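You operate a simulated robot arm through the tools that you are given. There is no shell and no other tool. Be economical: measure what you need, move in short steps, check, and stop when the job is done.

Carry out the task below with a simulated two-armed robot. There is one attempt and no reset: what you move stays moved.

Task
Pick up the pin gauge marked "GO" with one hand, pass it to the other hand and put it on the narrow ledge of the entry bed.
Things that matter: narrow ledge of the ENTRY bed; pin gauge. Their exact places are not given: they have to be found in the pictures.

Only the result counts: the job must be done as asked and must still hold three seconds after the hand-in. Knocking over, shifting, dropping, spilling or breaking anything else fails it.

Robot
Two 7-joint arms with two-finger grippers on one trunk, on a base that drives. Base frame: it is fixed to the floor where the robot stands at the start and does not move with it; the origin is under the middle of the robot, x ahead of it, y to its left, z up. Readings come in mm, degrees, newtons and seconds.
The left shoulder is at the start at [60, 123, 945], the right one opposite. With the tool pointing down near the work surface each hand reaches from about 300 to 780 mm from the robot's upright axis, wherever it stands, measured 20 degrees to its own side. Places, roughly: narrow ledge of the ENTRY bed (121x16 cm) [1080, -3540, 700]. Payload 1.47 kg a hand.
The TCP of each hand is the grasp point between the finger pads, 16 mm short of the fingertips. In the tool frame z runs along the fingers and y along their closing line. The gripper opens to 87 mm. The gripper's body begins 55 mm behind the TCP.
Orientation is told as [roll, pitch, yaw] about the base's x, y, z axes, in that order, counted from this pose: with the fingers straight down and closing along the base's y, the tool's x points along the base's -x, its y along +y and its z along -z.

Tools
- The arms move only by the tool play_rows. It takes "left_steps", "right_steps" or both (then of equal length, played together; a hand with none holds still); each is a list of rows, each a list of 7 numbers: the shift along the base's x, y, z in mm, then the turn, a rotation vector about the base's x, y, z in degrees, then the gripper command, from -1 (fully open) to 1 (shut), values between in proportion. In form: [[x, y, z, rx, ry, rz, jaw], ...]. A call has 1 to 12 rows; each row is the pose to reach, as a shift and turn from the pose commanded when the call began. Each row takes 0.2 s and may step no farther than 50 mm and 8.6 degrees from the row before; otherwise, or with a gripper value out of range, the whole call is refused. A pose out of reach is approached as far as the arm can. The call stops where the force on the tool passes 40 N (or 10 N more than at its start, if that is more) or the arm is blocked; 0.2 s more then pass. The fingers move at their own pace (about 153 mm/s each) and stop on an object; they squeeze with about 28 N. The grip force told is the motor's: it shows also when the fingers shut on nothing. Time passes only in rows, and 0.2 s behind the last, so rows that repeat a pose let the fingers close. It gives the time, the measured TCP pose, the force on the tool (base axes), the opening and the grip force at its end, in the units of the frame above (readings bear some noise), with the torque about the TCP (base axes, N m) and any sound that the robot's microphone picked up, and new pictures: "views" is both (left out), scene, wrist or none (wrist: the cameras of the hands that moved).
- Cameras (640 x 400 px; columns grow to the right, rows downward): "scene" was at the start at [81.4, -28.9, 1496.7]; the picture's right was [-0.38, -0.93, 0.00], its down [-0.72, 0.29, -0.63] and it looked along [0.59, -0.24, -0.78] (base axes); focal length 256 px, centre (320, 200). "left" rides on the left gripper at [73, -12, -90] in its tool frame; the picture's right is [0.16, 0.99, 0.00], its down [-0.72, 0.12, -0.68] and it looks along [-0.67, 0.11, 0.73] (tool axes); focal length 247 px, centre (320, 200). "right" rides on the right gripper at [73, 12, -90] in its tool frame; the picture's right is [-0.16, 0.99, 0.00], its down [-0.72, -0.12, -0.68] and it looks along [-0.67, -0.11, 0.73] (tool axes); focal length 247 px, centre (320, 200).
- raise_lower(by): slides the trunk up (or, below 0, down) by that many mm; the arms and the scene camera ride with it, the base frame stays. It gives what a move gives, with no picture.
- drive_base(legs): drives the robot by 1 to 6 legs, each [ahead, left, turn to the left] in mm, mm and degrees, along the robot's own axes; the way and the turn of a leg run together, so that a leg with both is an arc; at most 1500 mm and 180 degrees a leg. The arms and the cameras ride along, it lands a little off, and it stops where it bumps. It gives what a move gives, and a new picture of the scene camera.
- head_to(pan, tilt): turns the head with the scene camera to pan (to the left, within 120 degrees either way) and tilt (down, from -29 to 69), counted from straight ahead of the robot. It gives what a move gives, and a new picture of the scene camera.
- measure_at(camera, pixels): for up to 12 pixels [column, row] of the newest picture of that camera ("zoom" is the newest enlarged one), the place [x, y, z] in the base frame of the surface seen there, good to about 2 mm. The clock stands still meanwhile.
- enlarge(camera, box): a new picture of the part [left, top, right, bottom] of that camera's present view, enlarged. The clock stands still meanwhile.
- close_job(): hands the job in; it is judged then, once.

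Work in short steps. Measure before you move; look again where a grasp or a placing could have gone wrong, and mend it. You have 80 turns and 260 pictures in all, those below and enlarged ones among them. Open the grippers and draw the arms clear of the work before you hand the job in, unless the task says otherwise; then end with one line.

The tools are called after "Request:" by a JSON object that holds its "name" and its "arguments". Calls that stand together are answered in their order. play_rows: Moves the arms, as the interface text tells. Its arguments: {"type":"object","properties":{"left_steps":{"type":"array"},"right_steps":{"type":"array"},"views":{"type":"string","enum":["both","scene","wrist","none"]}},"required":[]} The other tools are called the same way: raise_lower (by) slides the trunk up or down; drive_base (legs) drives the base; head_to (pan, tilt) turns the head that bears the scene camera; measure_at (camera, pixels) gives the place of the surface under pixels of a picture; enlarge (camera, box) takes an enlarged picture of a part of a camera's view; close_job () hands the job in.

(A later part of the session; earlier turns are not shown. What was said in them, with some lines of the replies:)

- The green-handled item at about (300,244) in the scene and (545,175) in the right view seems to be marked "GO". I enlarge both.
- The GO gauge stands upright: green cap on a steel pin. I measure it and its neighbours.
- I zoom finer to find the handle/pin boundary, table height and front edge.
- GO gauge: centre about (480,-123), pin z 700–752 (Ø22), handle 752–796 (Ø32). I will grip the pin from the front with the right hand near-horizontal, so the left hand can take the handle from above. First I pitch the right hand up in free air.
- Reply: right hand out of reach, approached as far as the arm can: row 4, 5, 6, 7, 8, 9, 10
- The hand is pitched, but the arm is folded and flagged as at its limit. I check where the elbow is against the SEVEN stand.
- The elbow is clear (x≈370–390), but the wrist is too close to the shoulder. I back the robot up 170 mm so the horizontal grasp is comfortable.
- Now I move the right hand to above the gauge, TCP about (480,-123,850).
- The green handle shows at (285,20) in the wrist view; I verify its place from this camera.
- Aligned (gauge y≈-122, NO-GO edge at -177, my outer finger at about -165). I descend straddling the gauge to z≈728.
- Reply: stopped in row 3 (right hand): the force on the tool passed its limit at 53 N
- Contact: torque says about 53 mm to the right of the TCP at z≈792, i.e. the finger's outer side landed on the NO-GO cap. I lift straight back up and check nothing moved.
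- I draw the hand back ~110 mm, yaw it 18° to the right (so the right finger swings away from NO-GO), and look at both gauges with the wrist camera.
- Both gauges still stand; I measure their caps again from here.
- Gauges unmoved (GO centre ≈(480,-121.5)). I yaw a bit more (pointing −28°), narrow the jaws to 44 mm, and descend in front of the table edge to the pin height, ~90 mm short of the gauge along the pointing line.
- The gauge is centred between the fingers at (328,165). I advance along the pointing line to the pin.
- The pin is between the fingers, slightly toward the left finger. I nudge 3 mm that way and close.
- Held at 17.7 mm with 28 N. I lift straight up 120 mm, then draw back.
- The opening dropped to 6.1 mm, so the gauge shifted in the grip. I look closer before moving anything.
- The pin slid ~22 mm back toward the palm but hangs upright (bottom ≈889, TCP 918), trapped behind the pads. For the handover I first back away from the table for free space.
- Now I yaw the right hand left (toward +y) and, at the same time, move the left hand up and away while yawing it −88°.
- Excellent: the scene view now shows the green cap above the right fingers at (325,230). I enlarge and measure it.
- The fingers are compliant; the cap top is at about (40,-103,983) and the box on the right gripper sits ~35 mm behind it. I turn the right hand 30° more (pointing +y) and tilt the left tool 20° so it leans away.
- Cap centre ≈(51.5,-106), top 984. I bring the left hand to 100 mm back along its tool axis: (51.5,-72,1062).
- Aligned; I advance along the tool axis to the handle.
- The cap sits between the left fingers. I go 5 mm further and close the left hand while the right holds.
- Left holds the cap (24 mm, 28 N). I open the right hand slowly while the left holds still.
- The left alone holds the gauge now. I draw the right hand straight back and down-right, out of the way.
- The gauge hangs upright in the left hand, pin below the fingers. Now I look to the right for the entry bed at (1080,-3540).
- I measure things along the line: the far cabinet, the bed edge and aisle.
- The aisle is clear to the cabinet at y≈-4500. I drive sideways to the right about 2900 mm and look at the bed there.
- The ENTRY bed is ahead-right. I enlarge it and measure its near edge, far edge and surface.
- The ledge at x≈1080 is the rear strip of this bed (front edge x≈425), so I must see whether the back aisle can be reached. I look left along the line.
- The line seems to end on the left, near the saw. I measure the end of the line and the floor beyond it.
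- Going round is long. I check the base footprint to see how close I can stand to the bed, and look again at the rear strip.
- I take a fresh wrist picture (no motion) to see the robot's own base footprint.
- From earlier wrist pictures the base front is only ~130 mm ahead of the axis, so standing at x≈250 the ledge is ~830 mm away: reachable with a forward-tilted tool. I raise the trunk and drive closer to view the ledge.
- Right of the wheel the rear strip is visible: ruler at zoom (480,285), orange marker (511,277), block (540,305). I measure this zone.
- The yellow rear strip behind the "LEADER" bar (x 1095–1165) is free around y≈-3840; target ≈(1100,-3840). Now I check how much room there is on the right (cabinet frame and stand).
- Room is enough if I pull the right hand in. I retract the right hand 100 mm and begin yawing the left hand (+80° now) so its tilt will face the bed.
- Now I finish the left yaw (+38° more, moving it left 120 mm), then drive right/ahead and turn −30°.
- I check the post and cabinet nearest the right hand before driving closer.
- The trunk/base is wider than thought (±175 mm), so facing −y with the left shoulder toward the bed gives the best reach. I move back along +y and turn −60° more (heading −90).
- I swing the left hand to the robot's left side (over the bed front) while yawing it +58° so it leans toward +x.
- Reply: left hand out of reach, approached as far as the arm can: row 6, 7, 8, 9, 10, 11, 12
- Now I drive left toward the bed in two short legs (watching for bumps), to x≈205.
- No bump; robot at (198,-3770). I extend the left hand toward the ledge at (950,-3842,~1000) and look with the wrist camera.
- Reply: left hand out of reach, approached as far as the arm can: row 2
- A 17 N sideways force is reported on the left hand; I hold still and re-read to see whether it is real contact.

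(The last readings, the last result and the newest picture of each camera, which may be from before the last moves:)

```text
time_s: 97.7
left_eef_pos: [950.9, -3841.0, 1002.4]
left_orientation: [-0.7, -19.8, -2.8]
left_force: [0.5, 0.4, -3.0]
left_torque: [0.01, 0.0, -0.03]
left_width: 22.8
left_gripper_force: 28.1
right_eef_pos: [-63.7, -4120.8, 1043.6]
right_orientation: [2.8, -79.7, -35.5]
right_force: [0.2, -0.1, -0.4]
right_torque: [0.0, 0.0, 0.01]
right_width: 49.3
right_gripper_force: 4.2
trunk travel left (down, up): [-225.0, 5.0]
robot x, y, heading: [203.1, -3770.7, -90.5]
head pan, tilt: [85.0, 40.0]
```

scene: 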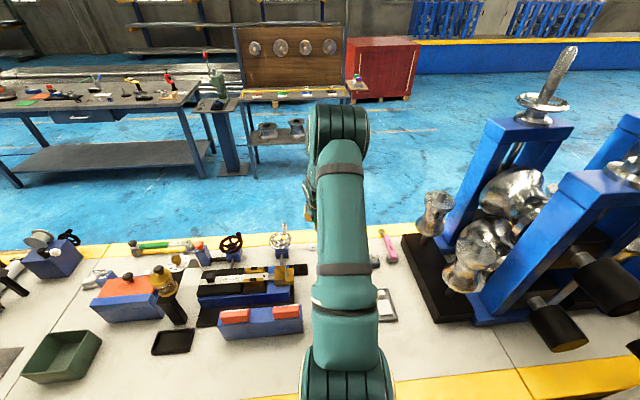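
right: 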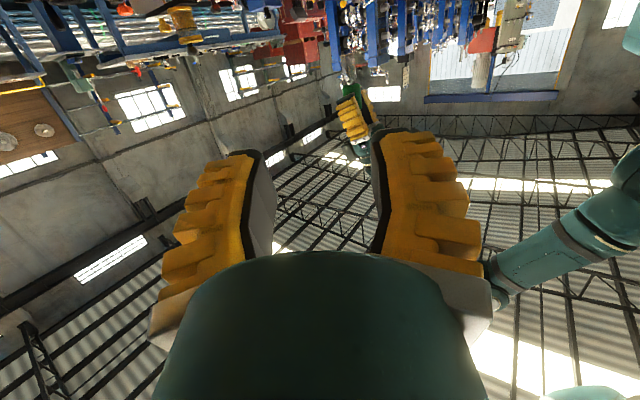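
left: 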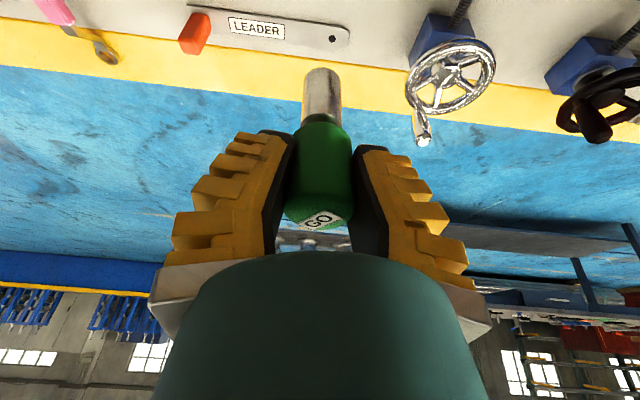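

The force was only a transient (arm re-configuring). I measure the gauge's attitude and the ledge from the wrist camera.

Request:
{"name": "measure_at", "arguments": {"camera": "left", "pixels": [[322, 74], [322, 85], [322, 95], [322, 108], [320, 135], [320, 150], [320, 165], [320, 185], [320, 200], [322, 68]]}}

Request:
{"name": "measure_at", "arguments": {"camera": "left", "pixels": [[260, 98], [260, 60], [330, 50], [193, 35], [345, 38], [410, 60], [440, 60], [320, 30], [380, 75], [240, 30]]}}

Request:
{"name": "enlarge", "arguments": {"camera": "left", "box": [220, 30, 420, 250]}}

```text
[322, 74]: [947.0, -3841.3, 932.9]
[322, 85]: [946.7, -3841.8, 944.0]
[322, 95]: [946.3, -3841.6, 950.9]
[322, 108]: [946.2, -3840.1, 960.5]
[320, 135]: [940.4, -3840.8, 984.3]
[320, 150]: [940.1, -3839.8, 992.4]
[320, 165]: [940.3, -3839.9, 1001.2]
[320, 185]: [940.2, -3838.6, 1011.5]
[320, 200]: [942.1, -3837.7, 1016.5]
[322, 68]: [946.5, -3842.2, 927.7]
```

```text
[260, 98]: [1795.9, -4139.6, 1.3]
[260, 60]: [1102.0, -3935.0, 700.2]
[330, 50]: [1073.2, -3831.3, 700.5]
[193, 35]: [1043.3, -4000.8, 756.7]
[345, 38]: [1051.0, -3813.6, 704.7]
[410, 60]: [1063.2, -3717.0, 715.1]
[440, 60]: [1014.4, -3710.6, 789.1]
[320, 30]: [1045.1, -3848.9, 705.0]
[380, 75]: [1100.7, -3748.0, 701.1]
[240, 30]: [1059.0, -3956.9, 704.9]
```

```text
1.82 times, centred on (320, 140) of left
```

zoom: 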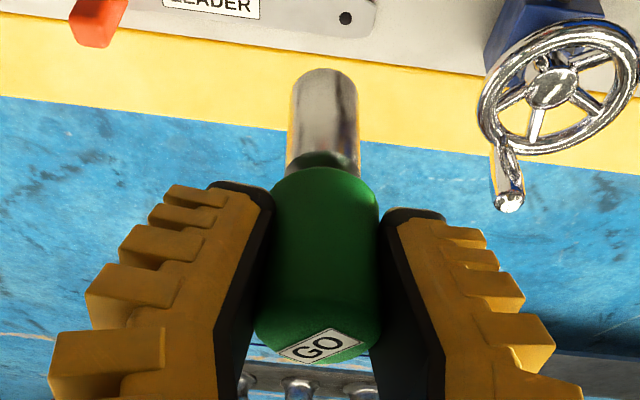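

The gauge is upright within ~3° (bottom leaning 2.8° to −y); I correct that with a +2.8° turn about x, and move over the yellow strip to about 75 mm above it.

Request:
{"name": "play_rows", "arguments": {"left_steps": [[30, -2, -20, 1, 0, 0, 1], [60, -4, -45, 2, 0, 0, 1], [90, -6, -70, 2.8, 0, 0, 1], [115, -8, -100, 2.8, 0, 0, 1], [135, -8, -125, 2.8, 0, 0, 1], [150, -8, -150, 2.8, 0, 0, 1], [150, -8, -150, 2.8, 0, 0, 1]]}}

```text
time_s: 99.3
left_eef_pos: [1101.2, -3850.3, 851.6]
left_orientation: [2.3, -19.6, -3.8]
left_force: [-0.7, 0.6, -2.5]
left_torque: [0.0, 0.04, 0.01]
left_width: 23.2
left_gripper_force: 28.2
right_eef_pos: [-65.0, -4120.9, 1042.4]
right_orientation: [2.9, -79.7, -35.5]
right_force: [0.3, 0.5, -0.2]
right_torque: [-0.03, 0.0, -0.01]
right_width: 48.9
right_gripper_force: 4.2
trunk travel left (down, up): [-225.0, 5.0]
robot x, y, heading: [206.0, -3771.0, -90.5]
head pan, tilt: [85.0, 40.0]
```

scene: 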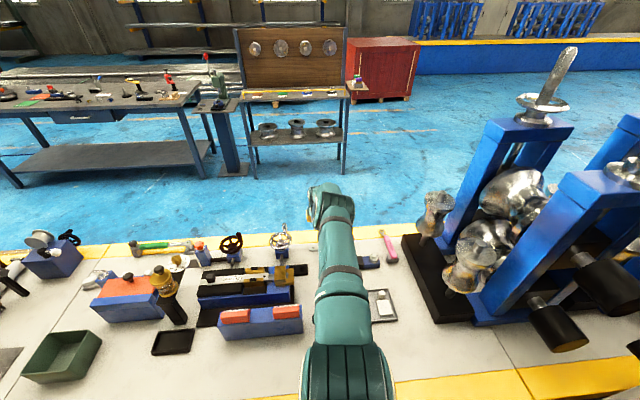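
left: 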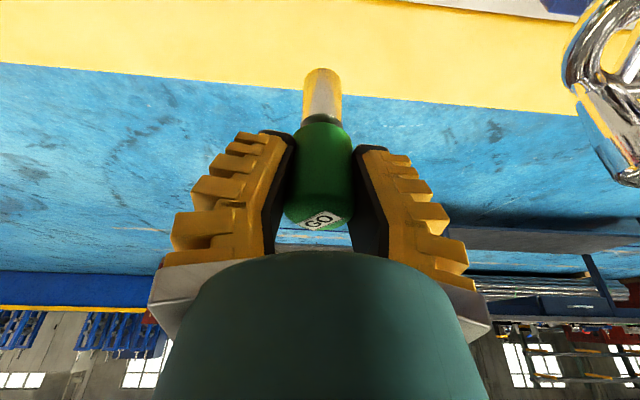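

In reach and no flags. I measure the pin, the yellow strip and the handwheel from here.

Request:
{"name": "measure_at", "arguments": {"camera": "left", "pixels": [[322, 74], [322, 105], [320, 140], [320, 195], [322, 69], [600, 150], [572, 70], [630, 180], [270, 40], [400, 60], [250, 80], [480, 100]]}}

```text
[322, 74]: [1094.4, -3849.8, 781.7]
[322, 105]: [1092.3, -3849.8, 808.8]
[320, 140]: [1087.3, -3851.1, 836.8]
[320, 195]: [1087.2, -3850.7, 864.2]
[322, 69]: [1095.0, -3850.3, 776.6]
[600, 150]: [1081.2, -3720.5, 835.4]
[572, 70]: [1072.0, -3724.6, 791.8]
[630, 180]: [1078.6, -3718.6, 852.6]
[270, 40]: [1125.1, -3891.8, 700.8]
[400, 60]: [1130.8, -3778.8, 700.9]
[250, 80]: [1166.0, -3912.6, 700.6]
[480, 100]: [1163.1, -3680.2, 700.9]
```

Clear on all sides (strip x to 1166, wheel handle at y -3722). I lower 68 mm, leaving a few mm.

Request:
{"name": "play_rows", "arguments": {"left_steps": [[0, 0, -20, 0, 0, 0, 1], [0, 0, -40, 0, 0, 0, 1], [0, 0, -57, 0, 0, 0, 1], [0, 0, -68, 0, 0, 0, 1], [0, 0, -68, 0, 0, 0, 1]]}}

Request:
{"name": "enlarge", "arguments": {"camera": "left", "box": [240, 20, 400, 180]}}

Request:
{"name": "measure_at", "arguments": {"camera": "left", "pixels": [[322, 74], [322, 70], [322, 66], [322, 62], [322, 55]]}}

```text
time_s: 100.5
left_eef_pos: [1101.1, -3849.8, 783.7]
left_orientation: [2.3, -19.6, -3.7]
left_force: [0.0, 0.1, -2.8]
left_torque: [-0.02, 0.04, 0.01]
left_width: 22.9
left_gripper_force: 28.2
right_eef_pos: [-64.1, -4120.3, 1043.0]
right_orientation: [2.7, -79.7, -35.5]
right_force: [1.0, 0.5, -0.1]
right_torque: [-0.01, -0.01, 0.02]
right_width: 49.2
right_gripper_force: 3.6
trunk travel left (down, up): [-225.0, 5.0]
robot x, y, heading: [201.4, -3771.7, -90.4]
head pan, tilt: [85.0, 40.0]
```

scene: 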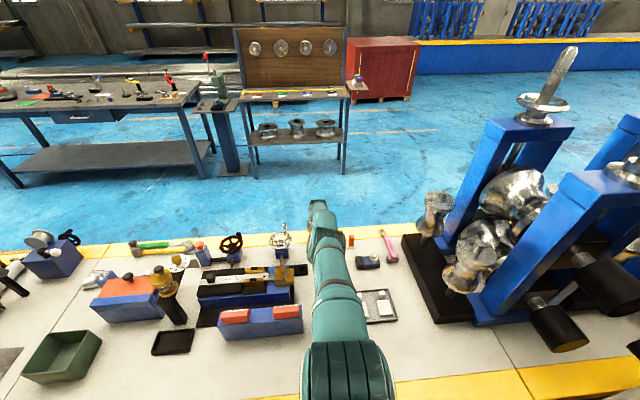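
left: 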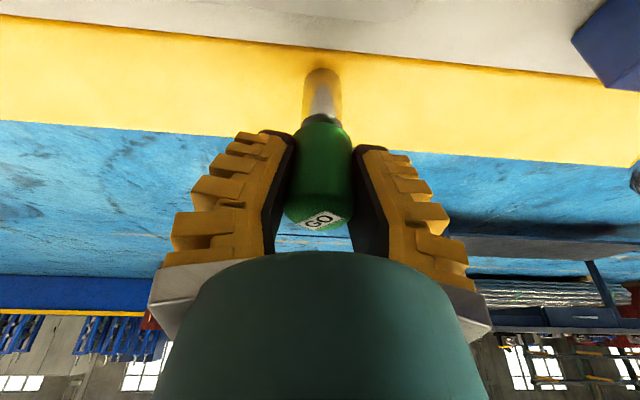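

```text
2.50 times, centred on (320, 100) of left
```

zoom: 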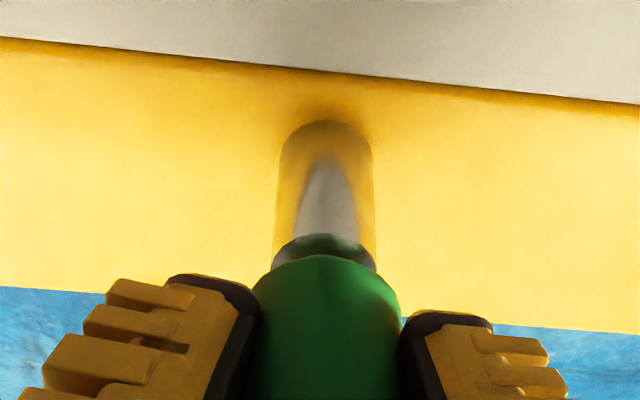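

```text
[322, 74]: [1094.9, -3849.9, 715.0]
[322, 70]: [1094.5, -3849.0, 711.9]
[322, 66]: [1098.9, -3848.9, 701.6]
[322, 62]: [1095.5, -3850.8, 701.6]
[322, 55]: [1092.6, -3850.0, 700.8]
```

The pin bottom is ~5–6 mm above the strip. I lower in fine steps watching the force.

Request:
{"name": "play_rows", "arguments": {"left_steps": [[0, 0, -2, 0, 0, 0, 1], [0, 0, -4, 0, 0, 0, 1], [0, 0, -5, 0, 0, 0, 1]], "views": "none"}}

```text
time_s: 101.3
left_eef_pos: [1099.4, -3848.5, 779.5]
left_orientation: [2.2, -19.7, -3.8]
left_force: [0.3, -0.1, -2.8]
left_torque: [-0.01, 0.0, 0.02]
left_width: 23.2
left_gripper_force: 27.9
right_eef_pos: [-63.4, -4121.0, 1043.0]
right_orientation: [2.8, -79.8, -35.5]
right_force: [-0.1, 0.1, -0.7]
right_torque: [-0.02, -0.02, -0.02]
right_width: 49.0
right_gripper_force: 4.0
trunk travel left (down, up): [-225.0, 5.0]
robot x, y, heading: [202.7, -3772.4, -90.4]
head pan, tilt: [85.0, 40.0]
```

Request:
{"name": "play_rows", "arguments": {"left_steps": [[0, 0, -1.5, 0, 0, 0, 1], [0, 0, -1.5, 0, 0, 0, 1]], "views": "wrist"}}

Request:
{"name": "enlarge", "arguments": {"camera": "left", "box": [270, 40, 370, 140]}}

```text
time_s: 101.9
left_eef_pos: [1099.5, -3849.1, 780.1]
left_orientation: [2.3, -19.8, -3.7]
left_force: [1.1, 1.3, 2.0]
left_torque: [0.12, 0.0, -0.06]
left_width: 23.0
left_gripper_force: 27.6
right_eef_pos: [-63.4, -4120.4, 1042.6]
right_orientation: [2.8, -79.8, -35.5]
right_force: [0.7, 0.8, 0.0]
right_torque: [0.01, 0.0, -0.01]
right_width: 49.0
right_gripper_force: 4.0
trunk travel left (down, up): [-225.0, 5.0]
robot x, y, heading: [203.2, -3769.0, -90.6]
head pan, tilt: [85.0, 40.0]
```

left: 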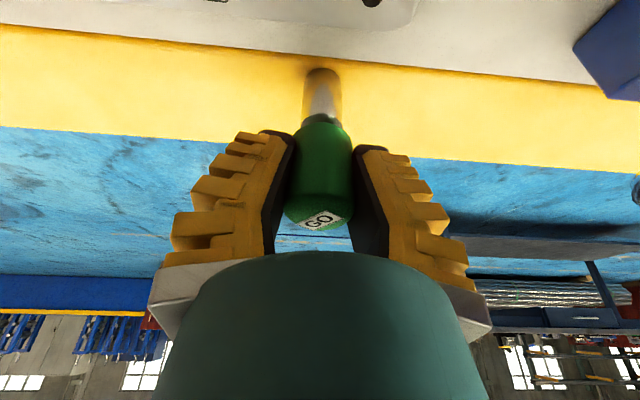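

```text
4.00 times, centred on (320, 90) of left
```

zoom: 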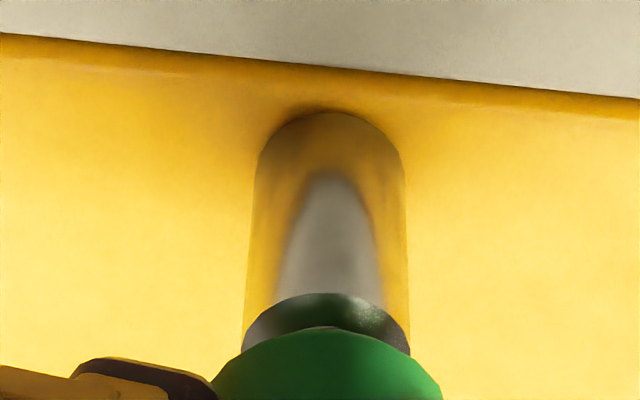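

The pin has touched (force rose ~5 N). I press 1.5 mm more with a 1° correction to seat it flat.

Request:
{"name": "play_rows", "arguments": {"left_steps": [[0, 0, -1, 0.6, 0, 0, 1], [0, 0, -1.5, 1, 0, 0, 1], [0, 0, -1.5, 1, 0, 0, 1]], "views": "none"}}

```text
time_s: 102.7
left_eef_pos: [1095.3, -3851.4, 778.2]
left_orientation: [3.4, -19.9, -4.1]
left_force: [3.9, -1.3, 7.4]
left_torque: [-0.11, -0.18, 0.02]
left_width: 22.9
left_gripper_force: 28.2
left hand out of reach, approached as far as the arm can: row 2, 3
right_eef_pos: [-65.1, -4120.5, 1043.6]
right_orientation: [2.9, -79.7, -35.7]
right_force: [-0.3, -0.4, -0.2]
right_torque: [-0.01, 0.0, 0.02]
right_width: 48.8
right_gripper_force: 4.2
trunk travel left (down, up): [-225.0, 5.0]
robot x, y, heading: [205.3, -3767.6, -90.4]
head pan, tilt: [85.0, 40.0]
```

That hit the reach limit and drew the TCP back ~4 mm; I undo it (up 1.5 mm, turn back) and re-check.

Request:
{"name": "play_rows", "arguments": {"left_steps": [[0, 0, 1, -0.4, 0, 0, 1], [3, 0, 2.5, -0.8, 0, 0, 1], [3, 0, 2.5, -0.8, 0, 0, 1]], "views": "wrist"}}

Request:
{"name": "measure_at", "arguments": {"camera": "left", "pixels": [[322, 74], [322, 82], [322, 92], [322, 104], [320, 135], [320, 150], [320, 170], [320, 190], [322, 70]]}}

```text
time_s: 103.5
left_eef_pos: [1098.1, -3850.6, 777.8]
left_orientation: [2.5, -19.4, -3.9]
left_force: [-1.9, 1.1, 1.0]
left_torque: [0.05, 0.19, -0.04]
left_width: 23.3
left_gripper_force: 28.0
right_eef_pos: [-64.3, -4120.3, 1042.4]
right_orientation: [2.9, -79.7, -35.6]
right_force: [0.2, 0.3, 0.0]
right_torque: [0.01, 0.04, 0.0]
right_width: 49.2
right_gripper_force: 4.0
trunk travel left (down, up): [-225.0, 5.0]
robot x, y, heading: [203.3, -3774.0, -90.2]
head pan, tilt: [85.0, 40.0]
```

left: 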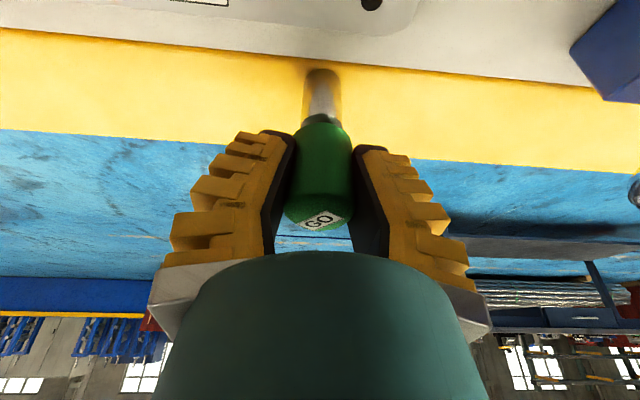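

```text
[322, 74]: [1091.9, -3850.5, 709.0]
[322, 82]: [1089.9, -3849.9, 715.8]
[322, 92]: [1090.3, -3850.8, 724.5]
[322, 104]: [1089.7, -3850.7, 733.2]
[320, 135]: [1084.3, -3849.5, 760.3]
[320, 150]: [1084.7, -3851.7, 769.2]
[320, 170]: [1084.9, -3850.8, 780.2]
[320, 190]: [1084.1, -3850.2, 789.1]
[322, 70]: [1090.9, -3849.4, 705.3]
```

Vertical within ~1° and lightly in contact. I open the left hand slowly.

Request:
{"name": "play_rows", "arguments": {"left_steps": [[0, 0, 0, 0, 0, 0, 0.6], [0, 0, 0, 0, 0, 0, 0.45], [0, 0, 0, 0, 0, 0, 0.35], [0, 0, 0, 0, 0, 0, 0.25], [0, 0, 0, 0, 0, 0, 0.1], [0, 0, 0, 0, 0, 0, -0.1], [0, 0, 0, 0, 0, 0, -0.4], [0, 0, 0, 0, 0, 0, -0.7]], "views": "wrist"}}

```text
time_s: 105.3
left_eef_pos: [1098.5, -3850.6, 779.0]
left_orientation: [2.5, -19.6, -3.9]
left_force: [0.4, 0.4, 1.1]
left_torque: [-0.01, -0.01, 0.0]
left_width: 76.7
left_gripper_force: 2.0
right_eef_pos: [-64.2, -4119.0, 1042.4]
right_orientation: [2.8, -79.7, -35.5]
right_force: [0.1, 0.2, -1.2]
right_torque: [-0.01, -0.02, 0.0]
right_width: 49.1
right_gripper_force: 4.0
trunk travel left (down, up): [-225.0, 5.0]
robot x, y, heading: [203.7, -3769.6, -90.3]
head pan, tilt: [85.0, 40.0]
```

left: 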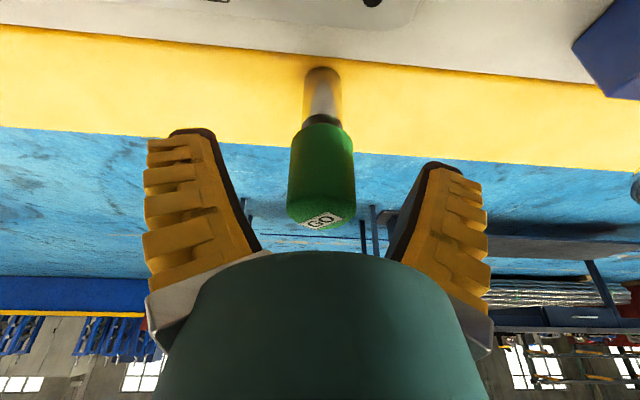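

The gauge stands free on the strip. I withdraw along the tool axis, up and back.

Request:
{"name": "play_rows", "arguments": {"left_steps": [[-4, 0, 12, 0, 0, 0, -0.7], [-12, 0, 34, 0, 0, 0, -0.7], [-23, 0, 64, 0, 0, 0, -0.7], [-36, 0, 100, 0, 0, 0, -0.7], [-55, 0, 140, 0, 0, 0, -0.7], [-90, 0, 170, 0, 0, 0, -0.7], [-130, 0, 190, 0, 0, 0, -0.7], [-170, 0, 210, 0, 0, 0, -0.7]]}}

```text
time_s: 107.1
left_eef_pos: [1143.2, -3857.8, 957.0]
left_orientation: [2.4, -19.6, -3.9]
left_force: [-0.1, 0.1, 0.3]
left_torque: [0.04, -0.02, 0.04]
left_width: 76.8
left_gripper_force: 1.7
left hand out of reach, approached as far as the arm can: row 1, 2, 3, 4, 5, 6, 7, 8
right_eef_pos: [-63.4, -4120.6, 1042.0]
right_orientation: [2.8, -79.8, -35.4]
right_force: [0.3, -0.5, -0.5]
right_torque: [-0.01, 0.03, 0.01]
right_width: 49.2
right_gripper_force: 3.8
trunk travel left (down, up): [-225.0, 5.0]
robot x, y, heading: [203.7, -3771.7, -90.7]
head pan, tilt: [85.0, 40.0]
```

scene: 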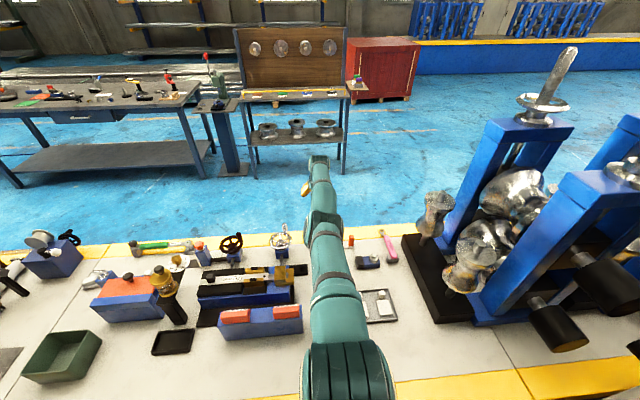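
left: 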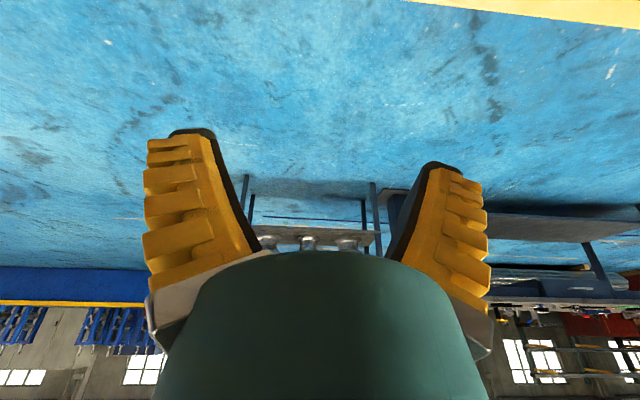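

The arm got stretched straight and drifted forward rather than back, though without force; it is now at z≈957, well above the cap (796). I drive the robot 200 mm away from the bed to pull the hand back and see the gauge.

Request:
{"name": "drive_base", "arguments": {"legs": [[0, -200, 0]]}}

Request:
{"name": "play_rows", "arguments": {"left_steps": [[0, 0, 0, 0, 0, 0, -0.7]], "views": "wrist"}}

```text
time_s: 109.5
left_eef_pos: [944.8, -3854.8, 957.5]
left_orientation: [2.4, -19.7, -3.9]
left_force: [0.8, -0.1, -0.6]
left_torque: [-0.02, 0.02, 0.0]
left_width: 76.9
left_gripper_force: 2.0
right_eef_pos: [-262.5, -4119.8, 1043.0]
right_orientation: [2.9, -79.7, -35.6]
right_force: [0.0, -0.7, 0.0]
right_torque: [0.02, -0.01, 0.04]
right_width: 49.1
right_gripper_force: 4.6
trunk travel left (down, up): [-225.0, 5.0]
robot x, y, heading: [3.4, -3769.6, -90.5]
head pan, tilt: [85.0, 40.0]
```

scene: 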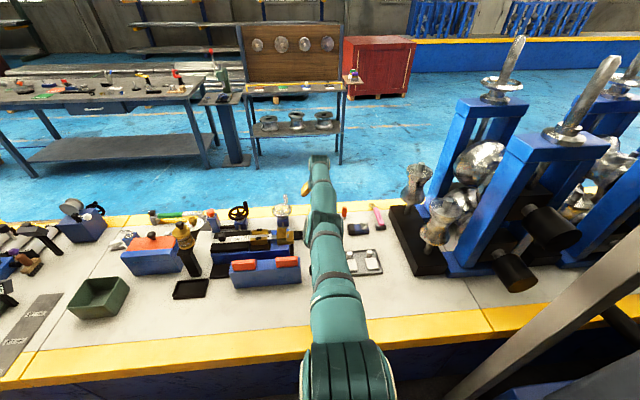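

```text
time_s: 109.9
left_eef_pos: [944.3, -3854.8, 958.1]
left_orientation: [2.5, -19.6, -3.9]
left_force: [0.0, 0.3, -0.5]
left_torque: [0.01, 0.03, 0.02]
left_width: 76.8
left_gripper_force: 1.5
right_eef_pos: [-262.9, -4119.4, 1042.6]
right_orientation: [2.9, -79.7, -35.5]
right_force: [0.3, -0.5, 0.0]
right_torque: [-0.02, -0.04, 0.03]
right_width: 49.5
right_gripper_force: 3.8
trunk travel left (down, up): [-225.0, 5.0]
robot x, y, heading: [6.4, -3768.9, -90.4]
head pan, tilt: [85.0, 40.0]
```

left: 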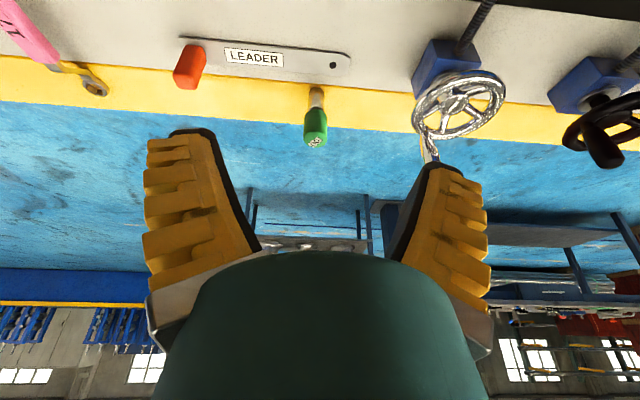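

The GO gauge stands on the strip at (316,115). I measure it and back off farther so both arms are clear.

Request:
{"name": "measure_at", "arguments": {"camera": "left", "pixels": [[316, 143], [316, 125], [316, 98], [316, 91]]}}

Request:
{"name": "drive_base", "arguments": {"legs": [[0, -560, 0]]}}

Request:
{"name": "head_to", "arguments": {"pan": 78, "tilt": 28}}

Request:
{"name": "enlarge", "arguments": {"camera": "left", "box": [240, 60, 400, 160]}}

```text
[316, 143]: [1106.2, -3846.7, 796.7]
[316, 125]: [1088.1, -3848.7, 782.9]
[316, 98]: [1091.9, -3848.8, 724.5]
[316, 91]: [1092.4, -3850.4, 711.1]
```

```text
time_s: 115.3
left_eef_pos: [382.1, -3851.6, 956.6]
left_orientation: [2.6, -19.6, -3.9]
left_force: [-0.2, -0.5, -0.8]
left_torque: [0.0, -0.02, 0.01]
left_width: 76.9
left_gripper_force: 1.8
right_eef_pos: [-825.5, -4114.3, 1042.2]
right_orientation: [2.8, -79.8, -35.6]
right_force: [-0.4, -0.5, 0.4]
right_torque: [0.02, 0.0, 0.03]
right_width: 49.4
right_gripper_force: 4.0
trunk travel left (down, up): [-225.0, 5.0]
robot x, y, heading: [-556.6, -3768.2, -90.3]
head pan, tilt: [85.0, 40.0]
```

scene: 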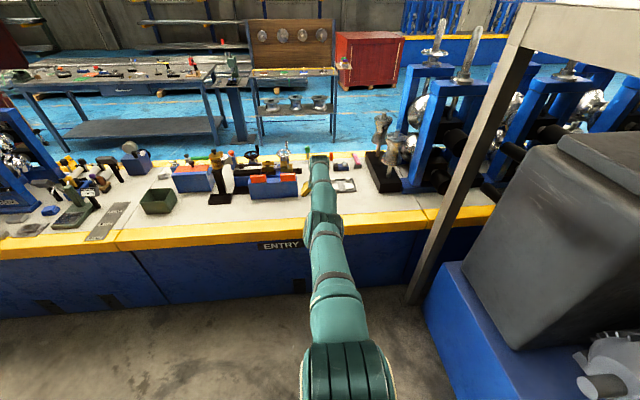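

```text
time_s: 116.1
left_eef_pos: [383.8, -3852.6, 956.3]
left_orientation: [2.5, -19.5, -3.9]
left_force: [-0.2, 0.6, 0.8]
left_torque: [0.04, -0.02, 0.03]
left_width: 76.6
left_gripper_force: 2.0
right_eef_pos: [-823.9, -4114.7, 1043.6]
right_orientation: [2.8, -79.7, -35.5]
right_force: [0.1, 0.1, -0.3]
right_torque: [-0.02, 0.02, -0.02]
right_width: 49.0
right_gripper_force: 4.0
trunk travel left (down, up): [-225.0, 5.0]
robot x, y, heading: [-557.6, -3766.0, -90.6]
head pan, tilt: [78.0, 28.0]
```

scene: 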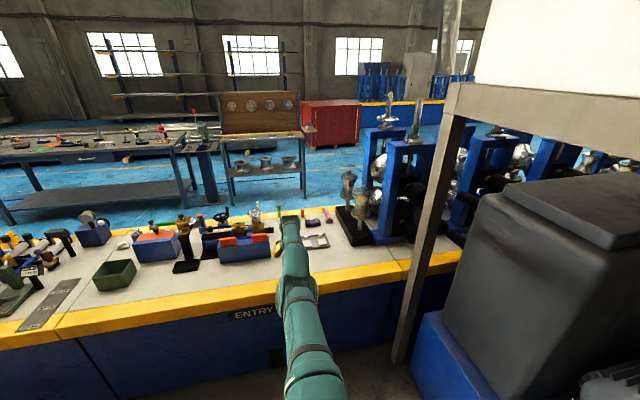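

```text
4.00 times, centred on (320, 110) of left
```

zoom: 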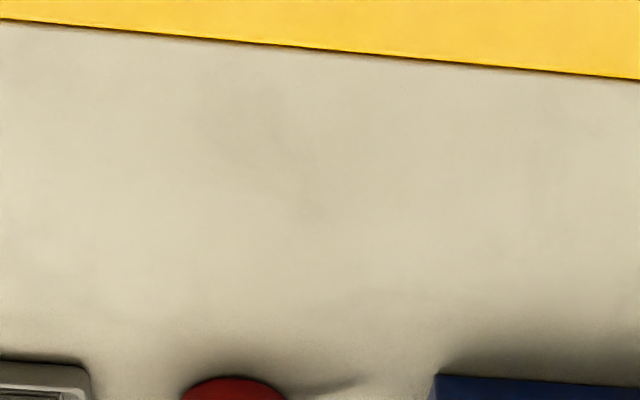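

The gauge still stands (green at about (281,210)). I open both grippers fully and then hand in.

Request:
{"name": "play_rows", "arguments": {"left_steps": [[0, 0, 0, 0, 0, 0, -1], [0, 0, 0, 0, 0, 0, -1]], "right_steps": [[0, 0, 0, 0, 0, 0, -1], [0, 0, 0, 0, 0, 0, -1]], "views": "none"}}

Request:
{"name": "enlarge", "arguments": {"camera": "scene", "box": [220, 185, 348, 265]}}

```text
time_s: 116.7
left_eef_pos: [383.8, -3852.6, 956.4]
left_orientation: [2.5, -19.6, -3.9]
left_force: [0.5, 0.2, -0.9]
left_torque: [-0.03, -0.03, -0.03]
left_width: 86.6
left_gripper_force: 0.0
right_eef_pos: [-824.3, -4114.6, 1042.4]
right_orientation: [2.8, -79.6, -35.5]
right_force: [-1.1, 0.0, 0.2]
right_torque: [0.01, -0.01, 0.0]
right_width: 86.9
right_gripper_force: 0.1
trunk travel left (down, up): [-225.0, 5.0]
robot x, y, heading: [-554.7, -3764.5, -90.7]
head pan, tilt: [78.0, 28.0]
```

```text
5.00 times, centred on (284, 225) of scene
```

zoom: 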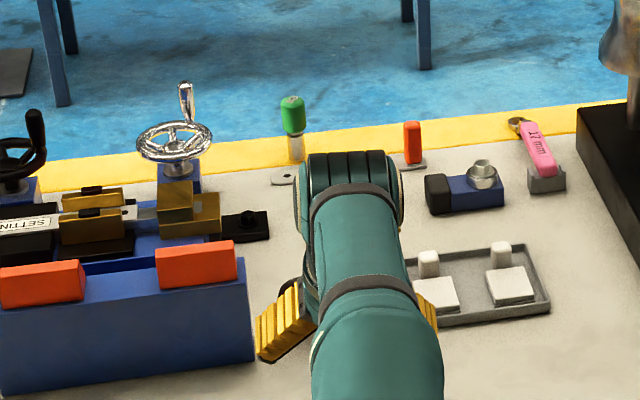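

The GO gauge stands upright on the rear strip, nothing else around it has changed, and both hands are open and clear. I hand in.

Request:
{"name": "close_job", "arguments": {}}

```text
The job is handed in.
```

The GO pin gauge was picked up with the right hand and passed to the left. It now stands upright on the rear ledge of the ENTRY bed at about (1104, -3849) mm. On the way to it, the right hand's finger pressed down on the NO GO gauge once (53 N), but that gauge was still standing in place when I checked.
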